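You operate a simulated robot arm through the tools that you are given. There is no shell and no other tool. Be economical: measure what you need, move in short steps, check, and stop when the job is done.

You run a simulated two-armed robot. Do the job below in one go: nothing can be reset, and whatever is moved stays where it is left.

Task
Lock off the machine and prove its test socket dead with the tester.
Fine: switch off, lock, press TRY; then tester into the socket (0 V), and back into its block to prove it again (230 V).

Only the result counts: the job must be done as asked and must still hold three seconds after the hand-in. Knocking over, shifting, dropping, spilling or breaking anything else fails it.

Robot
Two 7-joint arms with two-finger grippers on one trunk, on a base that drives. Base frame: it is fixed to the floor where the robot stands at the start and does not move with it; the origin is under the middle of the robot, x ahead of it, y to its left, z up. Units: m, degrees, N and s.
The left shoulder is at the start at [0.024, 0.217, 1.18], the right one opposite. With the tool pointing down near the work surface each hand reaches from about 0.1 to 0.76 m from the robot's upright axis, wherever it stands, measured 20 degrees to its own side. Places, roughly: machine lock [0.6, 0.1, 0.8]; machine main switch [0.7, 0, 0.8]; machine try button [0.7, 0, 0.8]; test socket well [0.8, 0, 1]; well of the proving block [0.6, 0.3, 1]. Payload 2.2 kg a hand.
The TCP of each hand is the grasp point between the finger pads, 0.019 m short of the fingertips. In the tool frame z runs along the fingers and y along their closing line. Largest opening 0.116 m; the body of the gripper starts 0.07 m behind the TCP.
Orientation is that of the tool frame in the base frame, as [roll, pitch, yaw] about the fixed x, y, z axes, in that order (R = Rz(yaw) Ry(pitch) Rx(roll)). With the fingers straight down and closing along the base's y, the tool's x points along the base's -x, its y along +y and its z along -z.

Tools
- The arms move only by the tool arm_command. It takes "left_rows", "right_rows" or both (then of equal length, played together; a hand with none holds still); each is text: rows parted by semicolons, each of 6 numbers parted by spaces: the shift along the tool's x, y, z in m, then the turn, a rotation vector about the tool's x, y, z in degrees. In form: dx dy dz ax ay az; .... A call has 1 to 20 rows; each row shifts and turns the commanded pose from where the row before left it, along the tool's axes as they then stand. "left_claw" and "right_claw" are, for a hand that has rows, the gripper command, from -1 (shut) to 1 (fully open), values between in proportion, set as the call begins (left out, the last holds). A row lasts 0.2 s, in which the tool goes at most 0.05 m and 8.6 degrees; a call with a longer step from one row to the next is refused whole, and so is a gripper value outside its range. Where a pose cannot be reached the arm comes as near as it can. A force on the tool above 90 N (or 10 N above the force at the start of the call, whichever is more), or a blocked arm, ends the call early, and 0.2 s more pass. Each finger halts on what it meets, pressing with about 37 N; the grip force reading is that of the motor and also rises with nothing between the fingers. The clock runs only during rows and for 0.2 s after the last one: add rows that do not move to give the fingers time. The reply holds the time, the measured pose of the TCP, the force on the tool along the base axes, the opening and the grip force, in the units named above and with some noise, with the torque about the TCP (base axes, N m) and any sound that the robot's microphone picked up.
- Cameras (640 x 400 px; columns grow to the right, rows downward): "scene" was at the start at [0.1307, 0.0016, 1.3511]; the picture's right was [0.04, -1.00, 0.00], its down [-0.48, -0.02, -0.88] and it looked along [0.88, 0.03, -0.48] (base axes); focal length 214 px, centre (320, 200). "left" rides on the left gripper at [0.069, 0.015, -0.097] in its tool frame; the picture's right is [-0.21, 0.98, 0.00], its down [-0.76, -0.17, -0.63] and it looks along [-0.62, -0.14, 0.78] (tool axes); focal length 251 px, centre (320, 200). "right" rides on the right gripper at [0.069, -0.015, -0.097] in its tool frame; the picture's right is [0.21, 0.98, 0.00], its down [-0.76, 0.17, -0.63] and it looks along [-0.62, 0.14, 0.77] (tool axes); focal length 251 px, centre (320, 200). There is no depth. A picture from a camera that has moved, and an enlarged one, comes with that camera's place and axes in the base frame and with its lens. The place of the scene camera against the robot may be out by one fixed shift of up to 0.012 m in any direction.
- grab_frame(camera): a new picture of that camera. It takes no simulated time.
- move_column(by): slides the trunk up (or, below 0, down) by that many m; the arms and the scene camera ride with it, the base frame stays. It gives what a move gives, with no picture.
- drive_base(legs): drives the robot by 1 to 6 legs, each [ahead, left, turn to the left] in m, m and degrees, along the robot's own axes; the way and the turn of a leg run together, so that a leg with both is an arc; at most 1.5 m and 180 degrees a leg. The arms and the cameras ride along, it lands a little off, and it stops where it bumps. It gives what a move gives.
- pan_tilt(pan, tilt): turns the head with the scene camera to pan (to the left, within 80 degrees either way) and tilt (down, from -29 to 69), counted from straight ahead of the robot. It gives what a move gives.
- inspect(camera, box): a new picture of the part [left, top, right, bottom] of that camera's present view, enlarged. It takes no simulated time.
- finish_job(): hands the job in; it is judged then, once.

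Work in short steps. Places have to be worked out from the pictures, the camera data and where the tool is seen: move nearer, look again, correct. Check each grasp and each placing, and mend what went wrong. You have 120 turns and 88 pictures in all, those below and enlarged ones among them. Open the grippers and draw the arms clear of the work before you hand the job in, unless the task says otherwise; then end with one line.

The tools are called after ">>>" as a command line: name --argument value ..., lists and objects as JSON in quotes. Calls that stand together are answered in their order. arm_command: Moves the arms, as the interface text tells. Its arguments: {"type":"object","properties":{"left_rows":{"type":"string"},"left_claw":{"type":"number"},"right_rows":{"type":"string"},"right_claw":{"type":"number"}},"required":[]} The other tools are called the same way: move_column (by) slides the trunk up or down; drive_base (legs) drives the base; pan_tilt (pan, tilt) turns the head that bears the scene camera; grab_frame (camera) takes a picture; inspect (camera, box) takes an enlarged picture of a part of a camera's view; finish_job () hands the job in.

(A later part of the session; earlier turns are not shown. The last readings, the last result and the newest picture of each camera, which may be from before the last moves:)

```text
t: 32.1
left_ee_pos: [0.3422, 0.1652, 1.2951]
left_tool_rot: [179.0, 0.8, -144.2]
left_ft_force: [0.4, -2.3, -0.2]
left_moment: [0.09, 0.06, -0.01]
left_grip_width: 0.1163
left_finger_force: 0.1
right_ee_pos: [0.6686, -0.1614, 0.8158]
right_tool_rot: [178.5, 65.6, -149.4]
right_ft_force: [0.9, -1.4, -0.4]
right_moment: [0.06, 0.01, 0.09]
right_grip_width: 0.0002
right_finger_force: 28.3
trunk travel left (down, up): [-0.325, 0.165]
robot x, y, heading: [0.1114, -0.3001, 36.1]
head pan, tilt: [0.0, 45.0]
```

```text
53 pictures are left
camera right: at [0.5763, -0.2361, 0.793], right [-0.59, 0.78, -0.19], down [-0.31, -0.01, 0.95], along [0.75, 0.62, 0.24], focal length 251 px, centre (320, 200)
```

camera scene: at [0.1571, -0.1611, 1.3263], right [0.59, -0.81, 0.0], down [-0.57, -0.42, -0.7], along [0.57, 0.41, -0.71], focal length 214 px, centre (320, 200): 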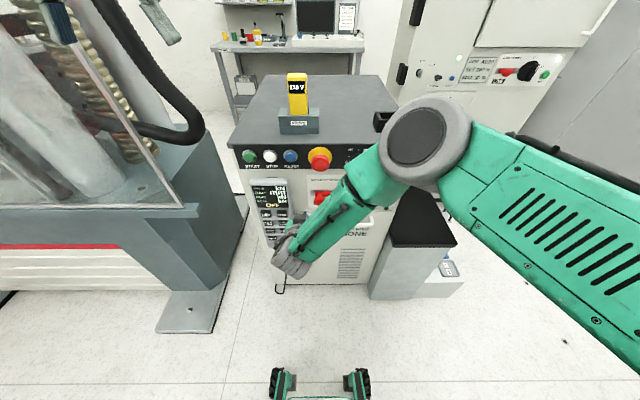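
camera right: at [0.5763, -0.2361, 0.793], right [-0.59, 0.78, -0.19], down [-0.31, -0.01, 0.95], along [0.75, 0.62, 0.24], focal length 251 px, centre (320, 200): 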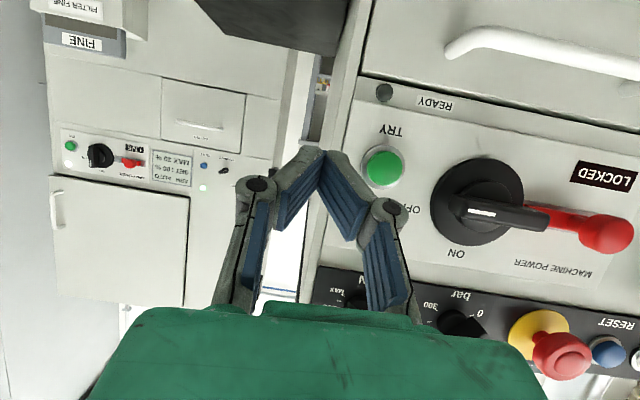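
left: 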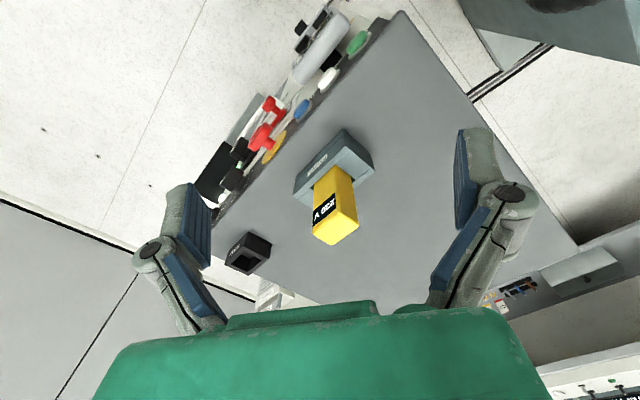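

Now the button is to the left of the tip. I move left 6.4 cm and forward 6 cm.

>>> arm_command --right_rows "0.003 0.032 -0.0006 0 0 0; 0.003 0.032 -0.0006 0 0 0; -0.0125 0.0022 0.0272 0 0 0; -0.0125 0.0022 0.0272 0 0 0; 0 0 0 0 0 0; 0 0 0 0 0 0"

>>> grab_frame --camera "right"

```text
t: 33.5
left_ee_pos: [0.2964, 0.2302, 1.2811]
left_tool_rot: [-177.6, 0.5, -143.7]
left_ft_force: [-0.7, 1.7, 0.3]
left_moment: [-0.11, -0.07, 0.03]
left_grip_width: 0.1161
left_finger_force: 0.0
right_ee_pos: [0.65, -0.0303, 0.8185]
right_tool_rot: [-174.4, 65.8, -143.0]
right_ft_force: [3.8, -12.1, 1.8]
right_moment: [0.07, -0.04, -0.21]
right_grip_width: 0.0001
right_finger_force: 28.3
trunk travel left (down, up): [-0.325, 0.165]
robot x, y, heading: [0.0999, -0.2863, 35.7]
head pan, tilt: [0.0, 45.0]
```

```text
52 pictures are left
camera right: at [0.559, -0.1051, 0.7959], right [-0.59, 0.78, -0.23], down [-0.34, 0.03, 0.94], along [0.74, 0.63, 0.24], focal length 251 px, centre (320, 200)
```

right: 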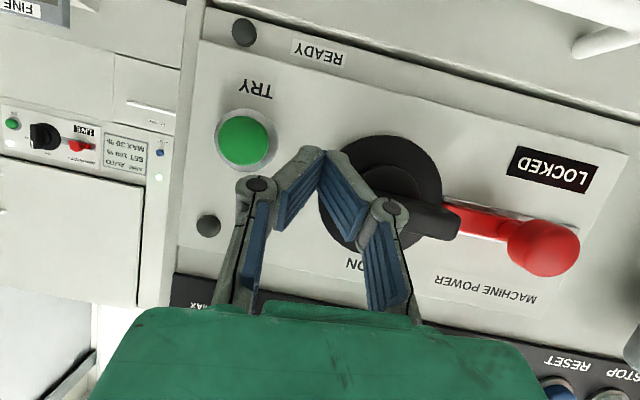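

The body is swaying after the drive and the finger rests lightly on the switch bar's end. I back off a bit and let it settle.

>>> arm_command --right_rows "0 -0.01 -0.02 0 0 0; 0 0 0 0 0 0; 0 0 0 0 0 0; 0 0 0 0 0 0; 0 0 0 0 0 0; 0 0 0 0 0 0; 0 0 0 0 0 0; 0 0 0 0 0 0; 0 0 0 0 0 0; 0 0 0 0 0 0"

>>> arm_command --right_rows "0 0 0 0 0 0"

>>> grab_frame --camera "right"

>>> grab_frame --camera "scene"

```text
t: 35.9
left_ee_pos: [0.3167, 0.1951, 1.287]
left_tool_rot: [-179.0, 0.8, -144.1]
left_ft_force: [-0.9, 0.6, -0.1]
left_moment: [-0.1, -0.08, -0.02]
left_grip_width: 0.1158
left_finger_force: 0.1
right_ee_pos: [0.6528, -0.0735, 0.8271]
right_tool_rot: [-177.3, 65.9, -145.5]
right_ft_force: [-0.6, 0.5, 0.6]
right_moment: [0.0, -0.01, -0.04]
right_grip_width: 0.0002
right_finger_force: 28.2
trunk travel left (down, up): [-0.325, 0.165]
robot x, y, heading: [0.1082, -0.3002, 35.8]
head pan, tilt: [0.0, 45.0]
stopped in row 10 (right hand): the arm was blocked; the commanded pose is now the measured one
```

```text
t: 36.3
left_ee_pos: [0.3278, 0.1816, 1.2914]
left_tool_rot: [-179.8, 0.8, -144.1]
left_ft_force: [0.0, 0.2, -0.1]
left_moment: [0.02, 0.04, 0.0]
left_grip_width: 0.1162
left_finger_force: 0.0
right_ee_pos: [0.661, -0.0841, 0.8242]
right_tool_rot: [-178.6, 65.9, -146.9]
right_ft_force: [-0.2, -0.5, -0.8]
right_moment: [0.01, 0.02, 0.03]
right_grip_width: 0.0
right_finger_force: 29.0
trunk travel left (down, up): [-0.325, 0.165]
robot x, y, heading: [0.1123, -0.3058, 35.6]
head pan, tilt: [0.0, 45.0]
```

```text
51 pictures are left
camera right: at [0.5713, -0.1583, 0.8016], right [-0.59, 0.78, -0.21], down [-0.32, 0.01, 0.95], along [0.74, 0.62, 0.24], focal length 251 px, centre (320, 200)
```

right: 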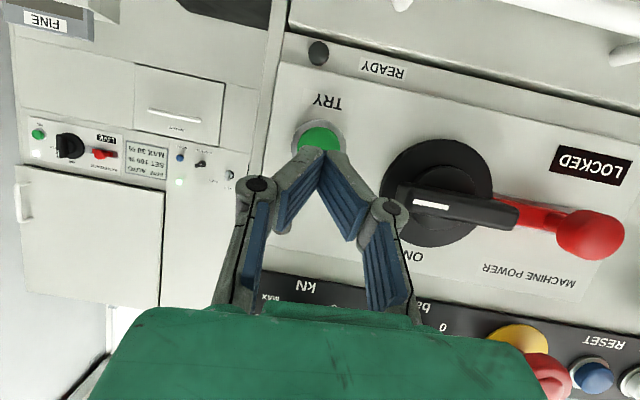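

```text
50 pictures are left
camera scene: at [0.2043, -0.2241, 1.3261], right [0.59, -0.81, 0.01], down [-0.57, -0.42, -0.7], along [0.57, 0.41, -0.71], focal length 214 px, centre (320, 200)
```

scene: 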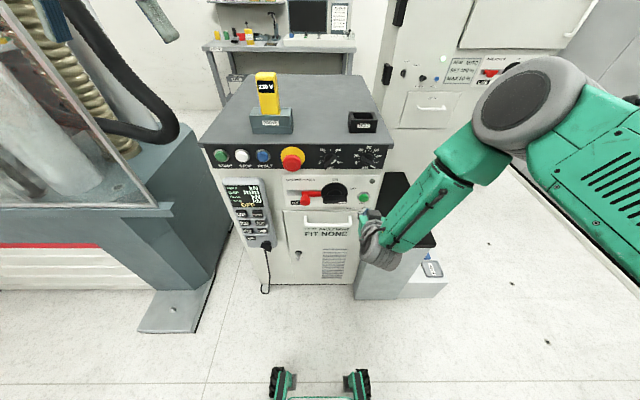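

Nearly settled and the tip is close to facing the button. One more settling check.

>>> arm_command --right_rows "0 0 0 0 0 0; 0 0 0 0 0 0; 0 0 0 0 0 0; 0 0 0 0 0 0; 0 0 0 0 0 0"

>>> arm_command --right_rows "0 0 0 0 0 0"

```text
t: 37.5
left_ee_pos: [0.3354, 0.1718, 1.2929]
left_tool_rot: [179.7, 0.7, -144.3]
left_ft_force: [0.8, -0.4, -0.4]
left_moment: [0.07, 0.06, 0.02]
left_grip_width: 0.1159
left_finger_force: 0.1
right_ee_pos: [0.6655, -0.0911, 0.8233]
right_tool_rot: [-179.7, 65.6, -147.9]
right_ft_force: [0.9, -0.8, -0.7]
right_moment: [0.02, 0.02, 0.1]
right_grip_width: 0.0001
right_finger_force: 28.4
trunk travel left (down, up): [-0.325, 0.165]
robot x, y, heading: [0.1126, -0.3047, 35.4]
head pan, tilt: [0.0, 45.0]
```

```text
t: 37.9
left_ee_pos: [0.3108, 0.2045, 1.2845]
left_tool_rot: [-178.6, 0.8, -143.9]
left_ft_force: [-0.3, 0.5, -0.2]
left_moment: [-0.06, -0.07, -0.01]
left_grip_width: 0.1161
left_finger_force: 0.0
right_ee_pos: [0.6482, -0.0655, 0.8281]
right_tool_rot: [-176.2, 65.8, -144.5]
right_ft_force: [-0.3, 0.5, 0.3]
right_moment: [-0.04, -0.02, -0.06]
right_grip_width: 0.0002
right_finger_force: 28.4
trunk travel left (down, up): [-0.325, 0.165]
robot x, y, heading: [0.1113, -0.301, 35.8]
head pan, tilt: [0.0, 45.0]
```

The robot is still rocking laterally; I wait it out.

>>> arm_command --right_rows "0 0 0 0 0 0; 0 0 0 0 0 0; 0 0 0 0 0 0; 0 0 0 0 0 0; 0 0 0 0 0 0; 0 0 0 0 0 0; 0 0 0 0 0 0; 0 0 0 0 0 0; 0 0 0 0 0 0; 0 0 0 0 0 0; 0 0 0 0 0 0; 0 0 0 0 0 0; 0 0 0 0 0 0; 0 0 0 0 0 0; 0 0 0 0 0 0; 0 0 0 0 0 0; 0 0 0 0 0 0; 0 0 0 0 0 0; 0 0 0 0 0 0; 0 0 0 0 0 0"

>>> arm_command --right_rows "0 0 0 0 0 0; 0 0 0 0 0 0"

>>> arm_command --right_rows "0 0 0 0 0 0"

```text
t: 42.1
left_ee_pos: [0.3083, 0.2065, 1.2854]
left_tool_rot: [-178.5, 0.8, -144.0]
left_ft_force: [-0.6, 0.9, 0.5]
left_moment: [-0.03, -0.02, 0.04]
left_grip_width: 0.116
left_finger_force: 0.1
right_ee_pos: [0.646, -0.0641, 0.8281]
right_tool_rot: [-176.1, 65.9, -144.4]
right_ft_force: [0.2, -0.3, -0.5]
right_moment: [-0.02, -0.01, -0.06]
right_grip_width: 0.0
right_finger_force: 28.8
trunk travel left (down, up): [-0.325, 0.165]
robot x, y, heading: [0.109, -0.2957, 35.7]
head pan, tilt: [0.0, 45.0]
```

```text
t: 42.7
left_ee_pos: [0.334, 0.1739, 1.2917]
left_tool_rot: [179.8, 0.7, -144.2]
left_ft_force: [0.7, -0.8, 0.0]
left_moment: [0.04, 0.01, 0.01]
left_grip_width: 0.116
left_finger_force: 0.1
right_ee_pos: [0.6657, -0.0882, 0.824]
right_tool_rot: [-179.4, 65.6, -147.6]
right_ft_force: [1.4, -0.3, 0.0]
right_moment: [0.04, 0.0, 0.04]
right_grip_width: 0.0001
right_finger_force: 28.4
trunk travel left (down, up): [-0.325, 0.165]
robot x, y, heading: [0.115, -0.3038, 35.7]
head pan, tilt: [0.0, 45.0]
```

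```text
t: 43.1
left_ee_pos: [0.3135, 0.2028, 1.2861]
left_tool_rot: [-178.7, 0.7, -144.1]
left_ft_force: [0.0, 1.0, 0.5]
left_moment: [-0.02, -0.07, -0.01]
left_grip_width: 0.1157
left_finger_force: 0.1
right_ee_pos: [0.6516, -0.0675, 0.8277]
right_tool_rot: [-176.7, 65.9, -144.9]
right_ft_force: [-0.8, 1.5, -0.4]
right_moment: [-0.04, 0.0, -0.07]
right_grip_width: 0.0002
right_finger_force: 28.5
trunk travel left (down, up): [-0.325, 0.165]
robot x, y, heading: [0.1089, -0.301, 35.9]
head pan, tilt: [0.0, 45.0]
```

The rocking persists (~0.9 s period, ±2 cm). I try a tiny drive leg to see whether it damps it.

>>> drive_base --legs '[[0, 0.01, 0]]'

>>> arm_command --right_rows "0 0 0 0 0 0"

>>> arm_command --right_rows "0 0 0 0 0 0"

>>> arm_command --right_rows "0 0 0 0 0 0"

```text
t: 43.8
left_ee_pos: [0.3023, 0.2136, 1.2854]
left_tool_rot: [-178.5, 0.7, -144.0]
left_ft_force: [-1.8, 2.2, -0.5]
left_moment: [-0.14, -0.09, 0.0]
left_grip_width: 0.1161
left_finger_force: 0.0
right_ee_pos: [0.6419, -0.0555, 0.8292]
right_tool_rot: [-176.3, 65.8, -144.4]
right_ft_force: [-1.2, 1.6, 0.0]
right_moment: [-0.05, -0.03, -0.16]
right_grip_width: 0.0
right_finger_force: 28.0
trunk travel left (down, up): [-0.325, 0.165]
robot x, y, heading: [0.1016, -0.2898, 35.9]
head pan, tilt: [0.0, 45.0]
```

```text
t: 44.2
left_ee_pos: [0.3235, 0.1805, 1.2948]
left_tool_rot: [179.8, 0.9, -144.2]
left_ft_force: [0.4, 1.4, -0.2]
left_moment: [0.01, 0.04, -0.02]
left_grip_width: 0.1161
left_finger_force: 0.2
right_ee_pos: [0.6551, -0.0793, 0.8258]
right_tool_rot: [179.7, 66.0, -148.2]
right_ft_force: [0.9, 0.0, 0.6]
right_moment: [0.05, 0.01, 0.03]
right_grip_width: 0.0001
right_finger_force: 28.0
trunk travel left (down, up): [-0.325, 0.165]
robot x, y, heading: [0.1066, -0.2942, 35.7]
head pan, tilt: [0.0, 45.0]
```

```text
t: 44.6
left_ee_pos: [0.3018, 0.209, 1.2896]
left_tool_rot: [-178.8, 0.9, -144.0]
left_ft_force: [-0.2, -0.4, 0.1]
left_moment: [-0.02, -0.03, 0.0]
left_grip_width: 0.1161
left_finger_force: 0.0
right_ee_pos: [0.6405, -0.0578, 0.8287]
right_tool_rot: [-177.2, 66.1, -145.1]
right_ft_force: [-0.7, -0.3, 0.0]
right_moment: [0.01, -0.01, -0.05]
right_grip_width: 0.0
right_finger_force: 28.7
trunk travel left (down, up): [-0.325, 0.165]
robot x, y, heading: [0.0996, -0.2888, 36.0]
head pan, tilt: [0.0, 45.0]
```

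```text
t: 45.0
left_ee_pos: [0.3224, 0.1812, 1.2937]
left_tool_rot: [179.9, 0.9, -144.1]
left_ft_force: [0.6, -0.5, -0.1]
left_moment: [0.09, 0.03, 0.01]
left_grip_width: 0.116
left_finger_force: 0.0
right_ee_pos: [0.6551, -0.0783, 0.8249]
right_tool_rot: [-179.9, 66.0, -148.0]
right_ft_force: [0.2, -0.6, -0.5]
right_moment: [0.02, 0.03, 0.04]
right_grip_width: 0.0
right_finger_force: 28.7
trunk travel left (down, up): [-0.325, 0.165]
robot x, y, heading: [0.1046, -0.2952, 35.8]
head pan, tilt: [0.0, 45.0]
```

The small leg toward the extreme reduced the sway slightly. I repeat the trick with a rightward leg, as the body is now at its right extreme.

>>> drive_base --legs '[[0, -0.012, 0]]'

>>> arm_command --right_rows "0 0 0 0 0 0"

>>> arm_command --right_rows "0 0 0 0 0 0"

>>> arm_command --right_rows "0 0 0 0 0 0"

```text
t: 45.8
left_ee_pos: [0.3245, 0.1816, 1.2932]
left_tool_rot: [-179.7, 1.0, -144.0]
left_ft_force: [0.8, 0.7, -0.8]
left_moment: [0.05, 0.0, -0.03]
left_grip_width: 0.1159
left_finger_force: 0.1
right_ee_pos: [0.657, -0.0819, 0.8263]
right_tool_rot: [-179.1, 66.0, -147.0]
right_ft_force: [0.6, -0.8, -0.9]
right_moment: [-0.02, -0.02, 0.0]
right_grip_width: 0.0
right_finger_force: 28.5
trunk travel left (down, up): [-0.325, 0.165]
robot x, y, heading: [0.1081, -0.305, 35.7]
head pan, tilt: [0.0, 45.0]
```

```text
t: 46.2
left_ee_pos: [0.3162, 0.1831, 1.2924]
left_tool_rot: [-179.5, 1.1, -144.1]
left_ft_force: [0.7, -0.1, 0.0]
left_moment: [0.01, -0.02, -0.02]
left_grip_width: 0.116
left_finger_force: 0.2
right_ee_pos: [0.6537, -0.0786, 0.829]
right_tool_rot: [-178.5, 66.3, -146.5]
right_ft_force: [-0.2, 0.2, 0.1]
right_moment: [0.02, 0.0, 0.0]
right_grip_width: 0.0
right_finger_force: 28.6
trunk travel left (down, up): [-0.325, 0.165]
robot x, y, heading: [0.1115, -0.3032, 35.7]
head pan, tilt: [0.0, 45.0]
```

```text
t: 46.6
left_ee_pos: [0.3202, 0.1805, 1.2937]
left_tool_rot: [-179.6, 1.1, -144.0]
left_ft_force: [0.2, 0.2, 0.1]
left_moment: [0.03, -0.01, 0.01]
left_grip_width: 0.116
left_finger_force: 0.0
right_ee_pos: [0.6555, -0.0833, 0.8292]
right_tool_rot: [-178.8, 66.2, -146.8]
right_ft_force: [0.0, 0.0, 0.2]
right_moment: [-0.01, 0.01, 0.04]
right_grip_width: 0.0002
right_finger_force: 28.1
trunk travel left (down, up): [-0.325, 0.165]
robot x, y, heading: [0.1113, -0.3028, 36.0]
head pan, tilt: [0.0, 45.0]
```

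```text
t: 47.0
left_ee_pos: [0.3181, 0.1806, 1.2933]
left_tool_rot: [-179.6, 1.1, -144.1]
left_ft_force: [-0.1, 0.4, 0.6]
left_moment: [0.03, -0.01, 0.01]
left_grip_width: 0.116
left_finger_force: 0.0
right_ee_pos: [0.6545, -0.0809, 0.8291]
right_tool_rot: [-178.6, 66.1, -146.7]
right_ft_force: [-0.8, -0.3, 0.2]
right_moment: [0.04, 0.03, -0.01]
right_grip_width: 0.0002
right_finger_force: 28.6
trunk travel left (down, up): [-0.325, 0.165]
robot x, y, heading: [0.1106, -0.3041, 35.9]
head pan, tilt: [0.0, 45.0]
```

The sway is gone. Now a small correction (9 mm right, 18 mm down, 5 cm forward) and a look.

>>> arm_command --right_rows "0.0082 -0.003 0.0037 0 0 0; 0.0012 -0.002 0.0163 0 0 0; -0.0069 0 0.0166 0 0 0; -0.0069 0 0.0166 0 0 0; 0 0 0 0 0 0"

>>> grab_frame --camera "right"

```text
t: 48.2
left_ee_pos: [0.318, 0.1822, 1.2933]
left_tool_rot: [-179.6, 1.1, -144.1]
left_ft_force: [-0.1, 0.2, 0.3]
left_moment: [-0.04, -0.01, -0.01]
left_grip_width: 0.1158
left_finger_force: 0.0
right_ee_pos: [0.6997, -0.0589, 0.8113]
right_tool_rot: [-178.5, 66.2, -146.6]
right_ft_force: [0.1, -0.2, 1.1]
right_moment: [-0.01, -0.01, 0.0]
right_grip_width: 0.0
right_finger_force: 28.3
trunk travel left (down, up): [-0.325, 0.165]
robot x, y, heading: [0.1135, -0.3015, 35.9]
head pan, tilt: [0.0, 45.0]
```

```text
49 pictures are left
camera right: at [0.609, -0.1334, 0.787], right [-0.59, 0.78, -0.21], down [-0.32, 0.0, 0.95], along [0.74, 0.63, 0.25], focal length 251 px, centre (320, 200)
```

right: 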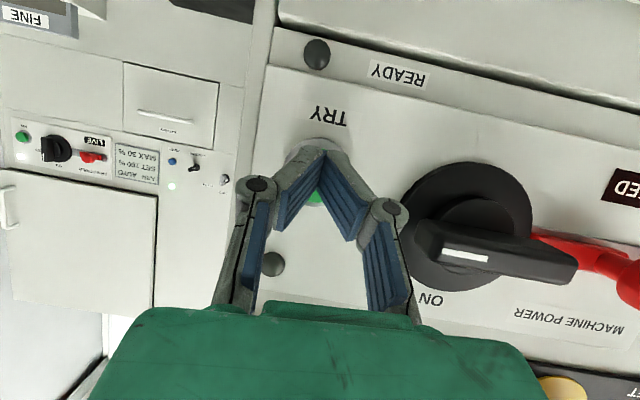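

The tip is right in front of TRY. I press forward in small steps.

>>> arm_command --right_rows "-0.0021 0 0.0045 0 0 0; -0.0021 0 0.0045 0 0 0; -0.0021 0 0.0045 0 0 0; -0.0021 0 0.0045 0 0 0; 0 0 0 0 0 0"

>>> grab_frame --camera "right"

```text
t: 49.4
left_ee_pos: [0.3161, 0.1804, 1.293]
left_tool_rot: [-179.6, 1.2, -144.1]
left_ft_force: [-0.3, 0.1, 0.7]
left_moment: [0.0, 0.02, -0.02]
left_grip_width: 0.1159
left_finger_force: 0.1
right_ee_pos: [0.7134, -0.0495, 0.8112]
right_tool_rot: [-178.6, 66.0, -146.8]
right_ft_force: [-19.4, -12.1, -1.0]
right_moment: [0.03, -0.08, 0.04]
right_grip_width: 0.0061
right_finger_force: 28.4
trunk travel left (down, up): [-0.325, 0.165]
robot x, y, heading: [0.1118, -0.3006, 35.7]
head pan, tilt: [0.0, 45.0]
heard: click
```

```text
48 pictures are left
camera right: at [0.6229, -0.1242, 0.7868], right [-0.59, 0.78, -0.21], down [-0.32, 0.0, 0.95], along [0.74, 0.63, 0.25], focal length 251 px, centre (320, 200)
```

right: 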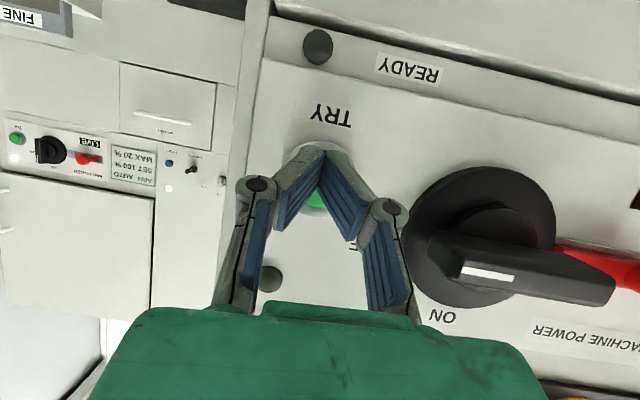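

Click heard: TRY pressed. I retreat and raise the right hand, then point it down.

>>> arm_command --right_rows "0.0166 -0.003 -0.036 0 0 0; 0.0166 -0.003 -0.036 0 0 0; 0.0166 -0.003 -0.036 0 0 0; -0.041 0 -0.0186 0 0 0; -0.041 0 -0.0186 0 0 0; -0.041 0 -0.0186 0 0 0; -0.041 0 -0.0186 0 0 0; -0.041 0 -0.0186 0 0 0; -0.041 0 -0.0186 0 0 0; -0.041 0 -0.0186 0 0 0; -0.041 0 -0.0186 0 0 0; -0.041 0 -0.0186 0 0 0; -0.041 0 -0.0186 0 0 0; 0 0 0 0 0 0"

>>> arm_command --right_rows "0 0 0 0 8.3 0; 0 0 0 0 8.3 0; 0 0 0 0 8.3 0; 0 0 0 0 8.3 0; 0 0 0 0 8.3 0; 0 0 0 0 8.3 0; 0 0 0 0 8.3 0; 0 0 0 0 8 0; 0 0 0 0 0 0" --right_claw 0.3

>>> drive_base --legs '[[0.09, 0, 0], [0.09, 0, 0]]'

>>> grab_frame --camera "scene"

```text
t: 52.4
left_ee_pos: [0.3193, 0.1831, 1.293]
left_tool_rot: [-179.5, 1.1, -144.1]
left_ft_force: [0.1, -0.2, -0.3]
left_moment: [0.0, 0.02, 0.01]
left_grip_width: 0.1161
left_finger_force: 0.1
right_ee_pos: [0.6131, -0.1192, 1.2621]
right_tool_rot: [-178.7, 66.0, -146.7]
right_ft_force: [0.1, 0.6, -0.2]
right_moment: [-0.02, 0.02, -0.01]
right_grip_width: 0.0
right_finger_force: 28.2
trunk travel left (down, up): [-0.325, 0.165]
robot x, y, heading: [0.1095, -0.3012, 35.8]
head pan, tilt: [0.0, 45.0]
```

```text
t: 54.4
left_ee_pos: [0.3174, 0.18, 1.294]
left_tool_rot: [-179.6, 1.3, -144.1]
left_ft_force: [0.4, -0.1, 0.1]
left_moment: [0.03, -0.04, 0.02]
left_grip_width: 0.1162
left_finger_force: 0.0
right_ee_pos: [0.6133, -0.1181, 1.2618]
right_tool_rot: [-179.3, 0.1, -147.9]
right_ft_force: [-0.9, 0.4, 1.0]
right_moment: [-0.02, -0.03, -0.03]
right_grip_width: 0.0756
right_finger_force: 0.0
trunk travel left (down, up): [-0.325, 0.165]
robot x, y, heading: [0.1093, -0.3028, 35.8]
head pan, tilt: [0.0, 45.0]
```

```text
t: 56.2
left_ee_pos: [0.4655, 0.2882, 1.2917]
left_tool_rot: [-179.6, 0.9, -144.1]
left_ft_force: [0.6, 0.0, -1.2]
left_moment: [-0.01, 0.09, 0.04]
left_grip_width: 0.1158
left_finger_force: 0.0
right_ee_pos: [0.7625, -0.012, 1.2584]
right_tool_rot: [-179.4, 0.0, -148.1]
right_ft_force: [0.9, 1.7, -0.8]
right_moment: [-0.06, 0.04, 0.01]
right_grip_width: 0.0755
right_finger_force: 0.1
trunk travel left (down, up): [-0.325, 0.165]
robot x, y, heading: [0.2539, -0.1983, 35.7]
head pan, tilt: [0.0, 45.0]
```

```text
47 pictures are left
camera scene: at [0.3535, -0.1262, 1.3263], right [0.58, -0.81, 0.0], down [-0.58, -0.41, -0.7], along [0.57, 0.41, -0.71], focal length 214 px, centre (320, 200)
```

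scene: 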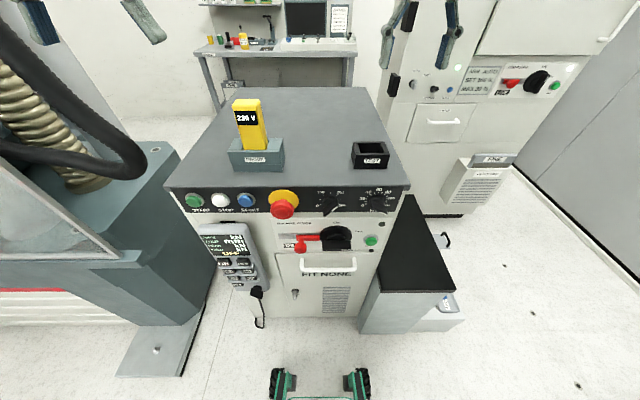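

The base stopped well. Now I look at the tester and wells from the scene and both hand cameras.

>>> inspect --camera "scene" --box '[210, 85, 410, 210]'

>>> grab_frame --camera "right"

>>> grab_frame --camera "left"

```text
3.20 times, centred on (310, 148) of scene
camera zoom: at [0.3535, -0.1262, 1.3263], right [0.58, -0.81, 0.0], down [-0.58, -0.41, -0.7], along [0.57, 0.41, -0.71], focal length 686 px, centre (352, 368)
```

zoom: 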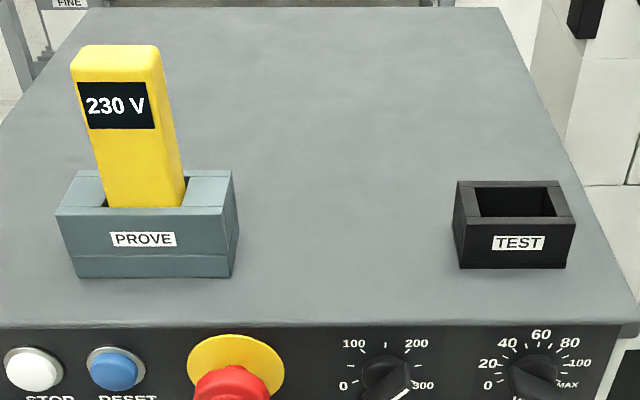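

```text
45 pictures are left
camera right: at [0.7104, -0.0611, 1.3553], right [-0.7, 0.71, -0.01], down [0.55, 0.55, 0.63], along [0.46, 0.44, -0.78], focal length 251 px, centre (320, 200)
```

right: 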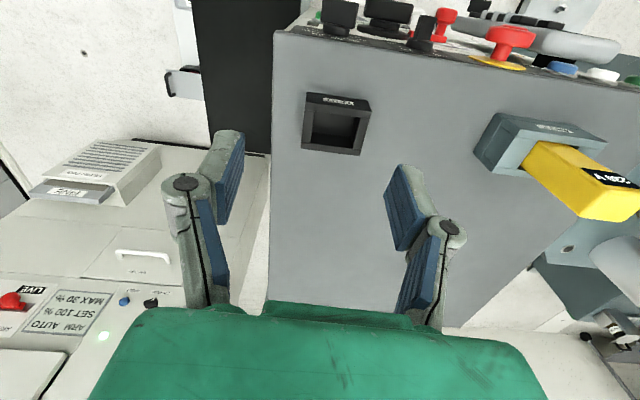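

```text
44 pictures are left
camera left: at [0.3995, 0.2591, 1.3874], right [-0.4, 0.92, 0.0], down [0.7, 0.31, 0.65], along [0.59, 0.25, -0.76], focal length 251 px, centre (320, 200)
```

left: 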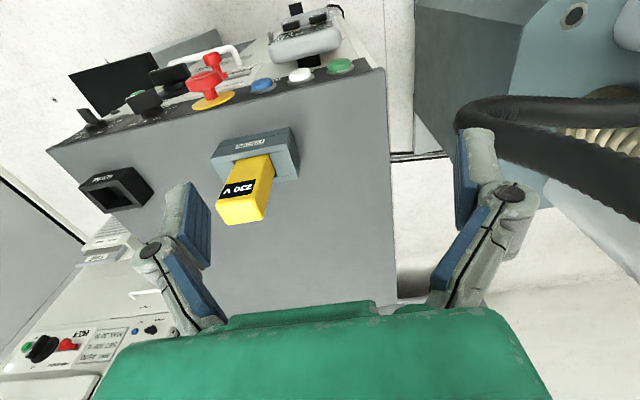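

Tester top ≈ [0.627, 0.253, 1.158], about 5 cm wide; socket opening centre ≈ [0.789, 0.037, 1.05]. I align the hand's yaw with the machine, open it, and carry it above the tester.

>>> arm_command --right_rows "0 0 0 0 0 -4.1; -0.005 0.02 0 0 0 0; -0.005 0.03 0 0 0 0; -0.005 0.03 0 0 0 0; -0.005 0.03 0 0 0 0; -0.005 0.03 0 0 0 0; -0.005 0.03 0 0 0 0; -0.005 0.03 0 0 0 0; -0.005 0.03 0 0 0 0; -0.005 0.03 0 0 0 0; 0 0.02 0 0 0 0; 0 0.01 0 0 0 0; 0 0.005 0 0 0 0; 0 0 0 0 0 0" --right_claw 0.6

>>> grab_frame --camera "right"

>>> inspect --camera "scene" --box '[190, 60, 350, 160]'

```text
t: 59.2
left_ee_pos: [0.4625, 0.2864, 1.2934]
left_tool_rot: [-179.6, 1.1, -144.3]
left_ft_force: [0.1, -0.3, -0.7]
left_moment: [-0.01, 0.01, 0.01]
left_grip_width: 0.116
left_finger_force: 0.0
right_ee_pos: [0.6693, 0.1834, 1.2555]
right_tool_rot: [180.0, -0.8, -145.4]
right_ft_force: [-0.1, 0.3, -0.3]
right_moment: [0.01, -0.03, -0.01]
right_grip_width: 0.0926
right_finger_force: 0.2
right hand out of reach, approached as far as the arm can: row 9, 10, 11, 12
trunk travel left (down, up): [-0.325, 0.165]
robot x, y, heading: [0.2564, -0.1963, 35.9]
head pan, tilt: [0.0, 45.0]
```

```text
43 pictures are left
camera right: at [0.6231, 0.1316, 1.3515], right [-0.73, 0.68, 0.0], down [0.53, 0.57, 0.62], along [0.42, 0.46, -0.78], focal length 251 px, centre (320, 200)
```

right: 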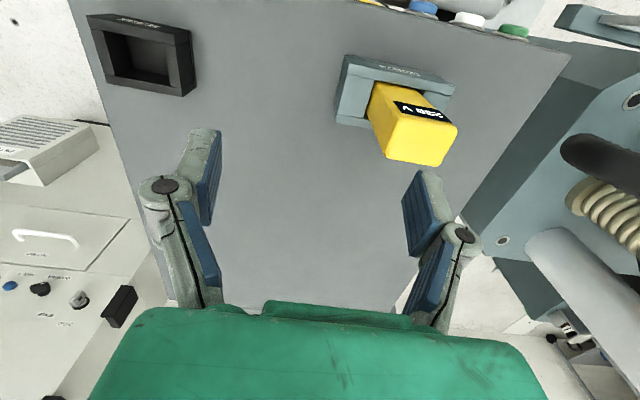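

```text
4.00 times, centred on (270, 110) of scene
camera zoom: at [0.3526, -0.1246, 1.3262], right [0.58, -0.81, 0.0], down [-0.58, -0.42, -0.7], along [0.57, 0.41, -0.71], focal length 858 px, centre (520, 560)
```

zoom: 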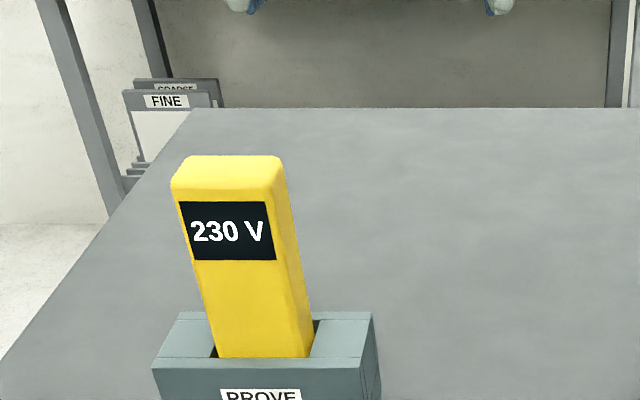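

The arm is 8 cm short. Turning the base left 12° brings both wells into the right arm's range; the raised hand passes above the tester (tips 1.236 vs top 1.158).

>>> drive_base --legs '[[0, 0, 12]]'

>>> arm_command --right_rows "0 0 0 0 0 5; 0 0 0 0 0 5; 0 0 0 0 0 0"

>>> arm_command --right_rows "0 0 0 0 0 0"

>>> grab_frame --camera "right"

```text
t: 60.4
left_ee_pos: [0.3633, 0.3135, 1.2944]
left_tool_rot: [-179.8, 1.1, -132.1]
left_ft_force: [0.7, -0.8, -0.2]
left_moment: [0.03, 0.03, 0.0]
left_grip_width: 0.1159
left_finger_force: 0.2
right_ee_pos: [0.5841, 0.2579, 1.2595]
right_tool_rot: [179.5, -0.5, -133.0]
right_ft_force: [0.4, -0.2, -1.1]
right_moment: [0.04, 0.04, -0.01]
right_grip_width: 0.093
right_finger_force: 0.0
trunk travel left (down, up): [-0.325, 0.165]
robot x, y, heading: [0.2564, -0.1982, 47.9]
head pan, tilt: [0.0, 45.0]
```

```text
t: 61.1
left_ee_pos: [0.3587, 0.3106, 1.2971]
left_tool_rot: [-179.8, 1.4, -132.1]
left_ft_force: [0.6, -0.2, 0.8]
left_moment: [0.03, -0.02, -0.02]
left_grip_width: 0.1162
left_finger_force: 0.0
right_ee_pos: [0.5878, 0.2551, 1.2636]
right_tool_rot: [179.3, -0.5, -143.6]
right_ft_force: [0.2, -1.5, 0.9]
right_moment: [-0.01, -0.03, 0.02]
right_grip_width: 0.0927
right_finger_force: 0.0
trunk travel left (down, up): [-0.325, 0.165]
robot x, y, heading: [0.2541, -0.195, 48.0]
head pan, tilt: [0.0, 45.0]
```

```text
t: 61.5
left_ee_pos: [0.3579, 0.3127, 1.2962]
left_tool_rot: [-179.7, 1.3, -132.1]
left_ft_force: [0.4, 0.1, 0.3]
left_moment: [-0.03, 0.01, 0.03]
left_grip_width: 0.1158
left_finger_force: 0.0
right_ee_pos: [0.5885, 0.2566, 1.2633]
right_tool_rot: [179.2, -0.5, -143.8]
right_ft_force: [-0.1, 0.0, -0.2]
right_moment: [-0.02, -0.01, -0.04]
right_grip_width: 0.0927
right_finger_force: 0.0
trunk travel left (down, up): [-0.325, 0.165]
robot x, y, heading: [0.2566, -0.1978, 47.7]
head pan, tilt: [0.0, 45.0]
```

```text
41 pictures are left
camera right: at [0.5427, 0.2024, 1.3608], right [-0.75, 0.66, 0.02], down [0.52, 0.58, 0.63], along [0.41, 0.48, -0.78], focal length 251 px, centre (320, 200)
```

right: 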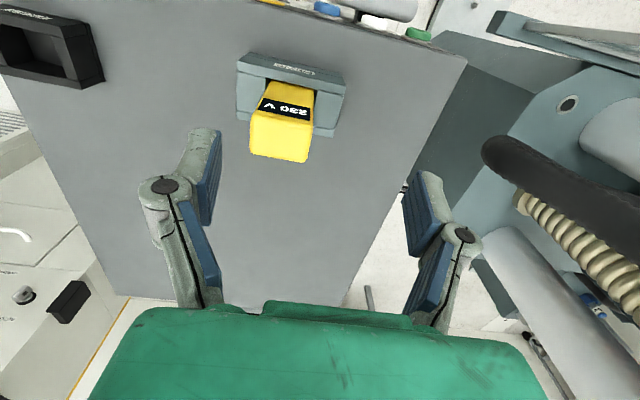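

Stable. The tester top projects to [0.628, 0.253]; I centre over it and descend to about 1.19 for a check.

>>> arm_command --right_rows "-0.015 -0.013 0.01 0 0 0; -0.015 -0.013 0.02 0 0 0; 0 0 0.02 0 0 0; 0 0 0.02 0 0 0; 0 0 0 0 0 0"

>>> grab_frame --camera "right"

>>> grab_frame --camera "scene"

```text
t: 62.8
left_ee_pos: [0.3577, 0.3145, 1.2954]
left_tool_rot: [-179.7, 1.3, -132.2]
left_ft_force: [-1.6, 0.1, -0.3]
left_moment: [-0.01, -0.01, -0.03]
left_grip_width: 0.116
left_finger_force: 0.0
right_ee_pos: [0.6163, 0.2548, 1.1909]
right_tool_rot: [179.8, -0.3, -143.0]
right_ft_force: [0.0, -0.7, 0.5]
right_moment: [-0.02, 0.0, 0.02]
right_grip_width: 0.0927
right_finger_force: 0.1
trunk travel left (down, up): [-0.325, 0.165]
robot x, y, heading: [0.2568, -0.1984, 47.6]
head pan, tilt: [0.0, 45.0]
```

```text
40 pictures are left
camera right: at [0.5715, 0.2001, 1.2877], right [-0.76, 0.65, 0.01], down [0.51, 0.59, 0.63], along [0.41, 0.48, -0.78], focal length 251 px, centre (320, 200)
```

right: 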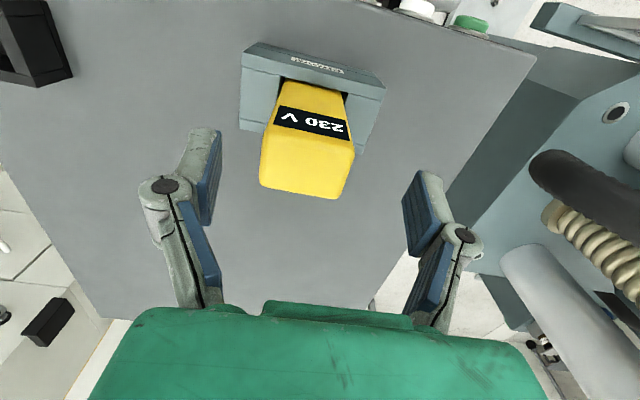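

```text
39 pictures are left
camera scene: at [0.3343, -0.1055, 1.3263], right [0.74, -0.67, 0.0], down [-0.48, -0.53, -0.7], along [0.47, 0.52, -0.71], focal length 214 px, centre (320, 200)
```

scene: 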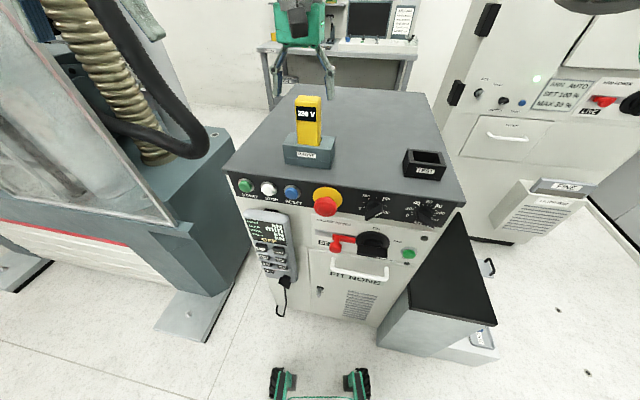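

The measured offset is small: 9 mm forward, 9 mm right. I correct and descend to z ≈ 1.125 with fingers straddling the tester.

>>> arm_command --right_rows "-0.0047 -0.0043 0 0 0 0.6; -0.0047 -0.0043 0 0 0 0; 0 0 0.016 0 0 0; 0 0 0.02 0 0 0; 0 0 0.02 0 0 0; 0 0 0.01 0 0 0; 0 0 0 0 0 0"

>>> grab_frame --camera "right"

>>> inspect --camera "scene" --box '[240, 60, 400, 180]'

```text
t: 64.3
left_ee_pos: [0.3582, 0.3135, 1.2953]
left_tool_rot: [-179.7, 1.2, -132.1]
left_ft_force: [-0.4, -0.3, -0.1]
left_moment: [0.02, 0.01, 0.0]
left_grip_width: 0.1158
left_finger_force: 0.1
right_ee_pos: [0.631, 0.253, 1.1223]
right_tool_rot: [179.8, -0.4, -143.6]
right_ft_force: [0.9, -0.7, 0.8]
right_moment: [0.02, 0.02, -0.02]
right_grip_width: 0.0928
right_finger_force: 0.0
trunk travel left (down, up): [-0.325, 0.165]
robot x, y, heading: [0.2557, -0.1978, 47.8]
head pan, tilt: [0.0, 45.0]
```

```text
38 pictures are left
camera right: at [0.5848, 0.1991, 1.2202], right [-0.75, 0.66, 0.01], down [0.52, 0.58, 0.63], along [0.41, 0.48, -0.78], focal length 251 px, centre (320, 200)
```

right: 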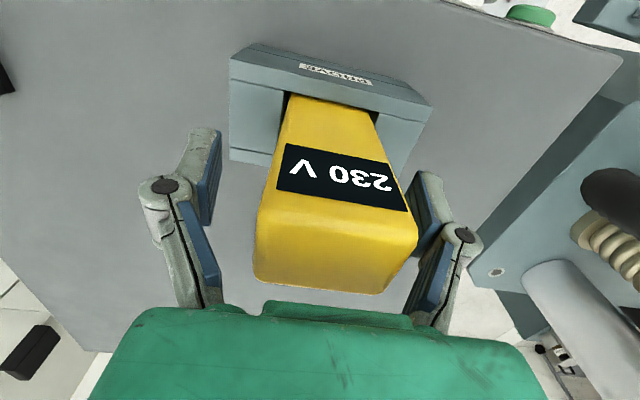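

```text
3.33 times, centred on (320, 120) of scene
camera zoom: at [0.3353, -0.1065, 1.3263], right [0.74, -0.67, 0.0], down [-0.48, -0.53, -0.7], along [0.47, 0.52, -0.71], focal length 715 px, centre (320, 467)
```

zoom: 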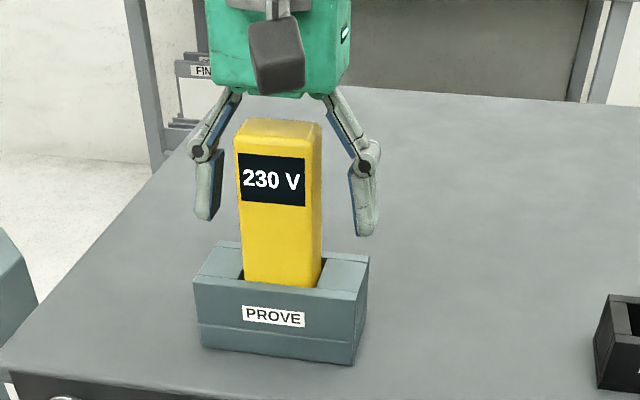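

The hand is about 5 mm too far right; I correct and close gently on the tester.

>>> arm_command --right_rows "-0.003 0.005 0 0 0 0; 0 0 0 0 0 0"

>>> arm_command --right_rows "0 0 0 0 0 0; 0 0 0 0 0 0; 0 0 0 0 0 0" --right_claw -1

>>> inspect --camera "scene" --box '[240, 60, 400, 180]'

```text
t: 65.0
left_ee_pos: [0.3572, 0.3117, 1.2958]
left_tool_rot: [-179.7, 1.3, -132.1]
left_ft_force: [0.3, 0.9, -0.3]
left_moment: [-0.01, 0.03, 0.03]
left_grip_width: 0.116
left_finger_force: 0.1
right_ee_pos: [0.6289, 0.2587, 1.124]
right_tool_rot: [179.7, -0.4, -143.6]
right_ft_force: [0.3, -0.4, -0.7]
right_moment: [-0.01, -0.03, 0.0]
right_grip_width: 0.0926
right_finger_force: 0.1
trunk travel left (down, up): [-0.325, 0.165]
robot x, y, heading: [0.2579, -0.2017, 47.9]
head pan, tilt: [0.0, 45.0]
```

```text
t: 65.8
left_ee_pos: [0.3587, 0.3111, 1.2953]
left_tool_rot: [-179.7, 1.2, -132.0]
left_ft_force: [0.2, 0.2, -0.6]
left_moment: [-0.03, 0.03, -0.01]
left_grip_width: 0.1163
left_finger_force: 0.1
right_ee_pos: [0.6306, 0.2575, 1.1234]
right_tool_rot: [179.6, -0.4, -143.6]
right_ft_force: [1.1, -0.7, 1.7]
right_moment: [0.05, -0.03, -0.03]
right_grip_width: 0.0498
right_finger_force: 37.2
trunk travel left (down, up): [-0.325, 0.165]
robot x, y, heading: [0.2541, -0.1964, 48.0]
head pan, tilt: [0.0, 45.0]
```

```text
3.33 times, centred on (320, 120) of scene
camera zoom: at [0.3354, -0.1069, 1.3263], right [0.74, -0.67, 0.0], down [-0.48, -0.53, -0.7], along [0.47, 0.52, -0.71], focal length 715 px, centre (320, 467)
```

zoom: 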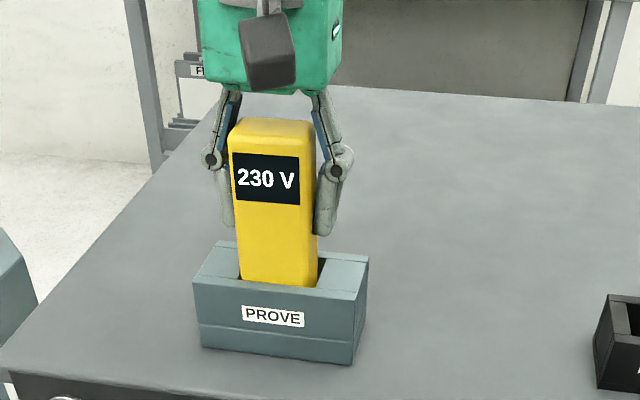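

Grasped (49.8 mm, almost no side force). I lift straight up 12 cm.

>>> arm_command --right_rows "0 0 -0.01 0 0 0; 0 0 -0.015 0 0 0; 0 0 -0.02 0 0 0; 0 0 -0.025 0 0 0; 0 0 -0.025 0 0 0; 0 0 -0.025 0 0 0; 0 0 0 0 0 0"

>>> grab_frame --camera "scene"

>>> grab_frame --camera "left"

```text
t: 67.3
left_ee_pos: [0.357, 0.3115, 1.2953]
left_tool_rot: [-179.7, 1.4, -132.1]
left_ft_force: [0.2, -0.2, -0.4]
left_moment: [0.0, 0.0, 0.02]
left_grip_width: 0.1162
left_finger_force: 0.1
right_ee_pos: [0.6418, 0.255, 1.2499]
right_tool_rot: [179.3, -0.7, -144.7]
right_ft_force: [0.3, 0.5, -2.4]
right_moment: [-0.01, -0.03, 0.03]
right_grip_width: 0.0498
right_finger_force: 37.2
right hand out of reach, approached as far as the arm can: row 6
trunk travel left (down, up): [-0.325, 0.165]
robot x, y, heading: [0.2561, -0.1975, 48.0]
head pan, tilt: [0.0, 45.0]
```

```text
35 pictures are left
camera scene: at [0.3351, -0.1061, 1.3263], right [0.74, -0.67, 0.0], down [-0.48, -0.53, -0.7], along [0.47, 0.52, -0.71], focal length 214 px, centre (320, 200)
```

scene: 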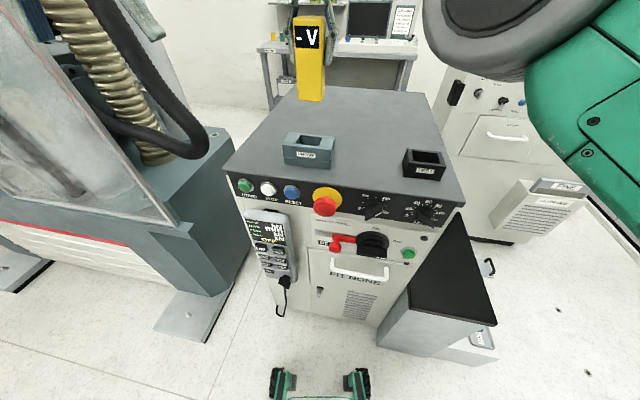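

```text
34 pictures are left
camera left: at [0.298, 0.2702, 1.3905], right [-0.58, 0.81, 0.0], down [0.62, 0.44, 0.65], along [0.53, 0.38, -0.76], focal length 251 px, centre (320, 200)
```

left: 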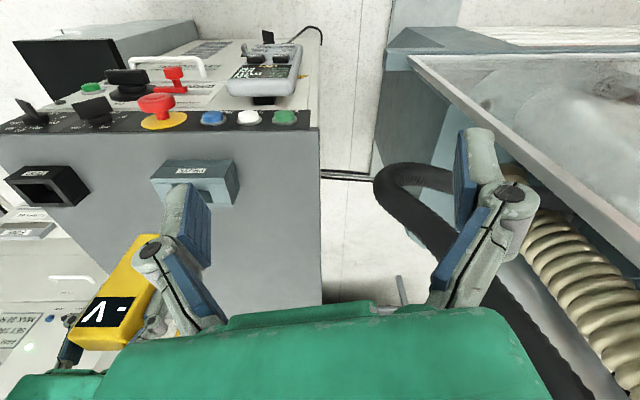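

Lifted cleanly, display reads "- V". I carry the tester right 26 cm over the test socket.

>>> arm_command --right_rows "0 -0.01 0.01 0 0 0; 0 -0.02 0.01 0 0 0; 0.001 -0.03 0.01 0 0 0; 0.001 -0.03 0.005 0 0 0; 0.001 -0.03 0.005 0 0 0; 0.001 -0.03 0 0 0 0; 0.001 -0.03 0 0 0 0; 0.001 -0.03 0 0 0 0; 0.001 -0.025 0 0 0 0; 0.001 -0.02 0 0 0 0; 0 -0.01 0 0 0 0; 0 0 0 0 0 0; 0 0 0 0 0 0"

>>> grab_frame --camera "right"

>>> inspect --camera "scene" --box '[320, 60, 520, 200]'

```text
t: 70.2
left_ee_pos: [0.3589, 0.3109, 1.2956]
left_tool_rot: [-179.7, 1.4, -132.2]
left_ft_force: [-0.4, 0.3, 0.1]
left_moment: [0.02, -0.03, -0.04]
left_grip_width: 0.116
left_finger_force: 0.1
right_ee_pos: [0.7828, 0.0345, 1.2045]
right_tool_rot: [179.7, -0.4, -143.5]
right_ft_force: [0.7, 0.7, -1.9]
right_moment: [0.01, -0.03, 0.01]
right_grip_width: 0.0499
right_finger_force: 37.1
trunk travel left (down, up): [-0.325, 0.165]
robot x, y, heading: [0.2554, -0.2003, 47.4]
head pan, tilt: [0.0, 45.0]
```

```text
33 pictures are left
camera right: at [0.7358, -0.0186, 1.301], right [-0.75, 0.66, 0.01], down [0.52, 0.58, 0.63], along [0.41, 0.48, -0.78], focal length 251 px, centre (320, 200)
```

right: 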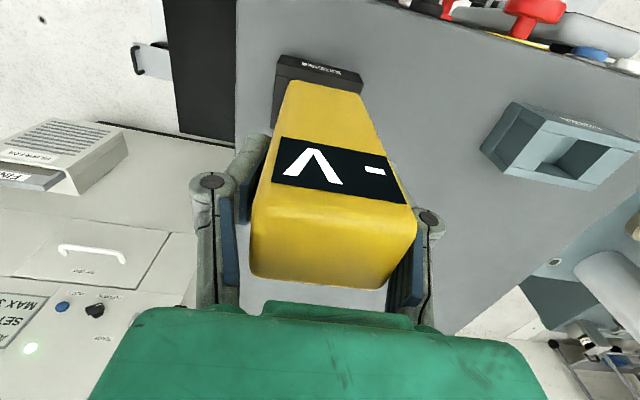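

```text
2.86 times, centred on (420, 130) of scene
camera zoom: at [0.3367, -0.1084, 1.3263], right [0.74, -0.67, 0.0], down [-0.48, -0.53, -0.7], along [0.47, 0.52, -0.71], focal length 613 px, centre (34, 400)
```

zoom: 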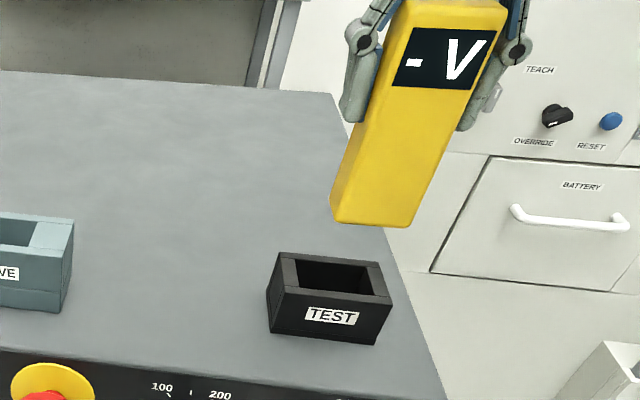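

Tester is roughly over the socket. To fix the remaining offset I measure both wells with the same camera, since I know the hand's pose when the tester sat in the prove well.

>>> inspect --camera "scene" --box '[275, 122, 345, 172]'

>>> inspect --camera "scene" --box '[395, 135, 465, 185]'

```text
8.00 times, centred on (310, 147) of scene
camera zoom: at [0.3367, -0.1084, 1.3263], right [0.74, -0.67, 0.0], down [-0.48, -0.53, -0.7], along [0.47, 0.52, -0.71], focal length 1716 px, centre (400, 624)
```

zoom: 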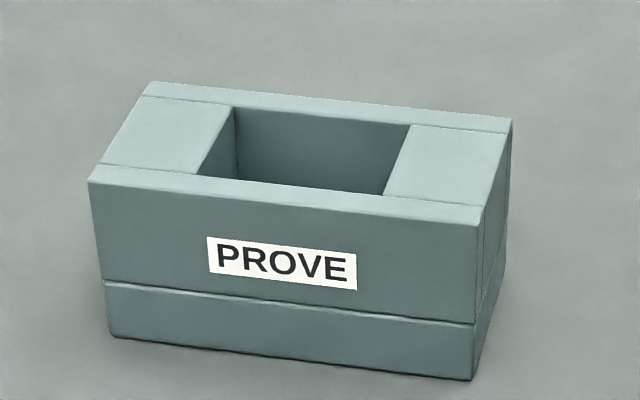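

```text
8.00 times, centred on (430, 160) of scene
camera zoom: at [0.3367, -0.1084, 1.3263], right [0.74, -0.67, 0.0], down [-0.48, -0.53, -0.7], along [0.47, 0.52, -0.71], focal length 1716 px, centre (-560, 520)
```

zoom: 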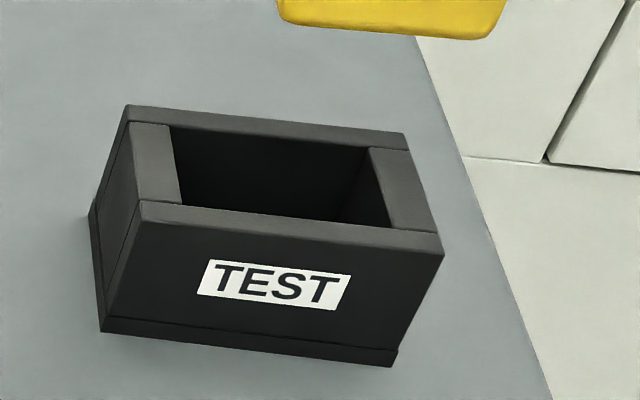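

Relative measurement gives the target TCP at f ≈ 0.664, l ≈ -0.4315 (i.e. ≈ [0.791, 0.041]). I shift 10 mm forward and descend until the tester's foot is just above the rim.

>>> arm_command --right_rows "-0.005 0.0005 0 0 0 0; -0.005 0.0005 0 0 0 0; 0 0 0.015 0 0 0; 0 0 0.015 0 0 0; 0 0 0.01 0 0 0; 0 0 0 0 0 0; 0 0 0 0 0 0"

>>> inspect --camera "scene" --box '[395, 115, 465, 165]'

>>> arm_command --right_rows "0 0 0 0 0 0"

```text
t: 71.8
left_ee_pos: [0.3592, 0.3124, 1.2952]
left_tool_rot: [-179.6, 1.3, -132.1]
left_ft_force: [0.3, -0.3, -0.5]
left_moment: [0.0, 0.01, -0.02]
left_grip_width: 0.1161
left_finger_force: 0.0
right_ee_pos: [0.7883, 0.0441, 1.1637]
right_tool_rot: [179.6, -0.4, -143.5]
right_ft_force: [-0.7, 0.0, -2.5]
right_moment: [0.01, -0.05, 0.0]
right_grip_width: 0.0496
right_finger_force: 37.3
trunk travel left (down, up): [-0.325, 0.165]
robot x, y, heading: [0.2558, -0.1974, 47.8]
head pan, tilt: [0.0, 45.0]
```

```text
8.00 times, centred on (430, 140) of scene
camera zoom: at [0.3368, -0.108, 1.3263], right [0.74, -0.67, 0.0], down [-0.48, -0.53, -0.7], along [0.47, 0.52, -0.71], focal length 1716 px, centre (-560, 680)
```

zoom: 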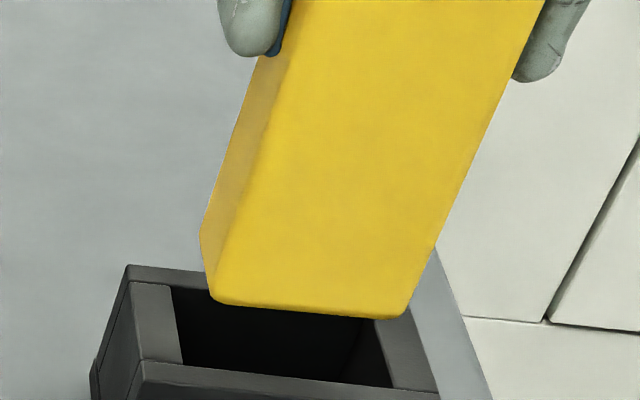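

```text
t: 72.2
left_ee_pos: [0.359, 0.3117, 1.2957]
left_tool_rot: [-179.7, 1.3, -132.1]
left_ft_force: [0.1, 0.4, 0.8]
left_moment: [0.0, -0.01, -0.04]
left_grip_width: 0.1162
left_finger_force: 0.1
right_ee_pos: [0.7885, 0.0435, 1.1631]
right_tool_rot: [179.7, -0.4, -143.6]
right_ft_force: [0.0, -0.4, -1.3]
right_moment: [0.01, 0.01, 0.0]
right_grip_width: 0.0498
right_finger_force: 37.2
trunk travel left (down, up): [-0.325, 0.165]
robot x, y, heading: [0.258, -0.1977, 48.1]
head pan, tilt: [0.0, 45.0]
```

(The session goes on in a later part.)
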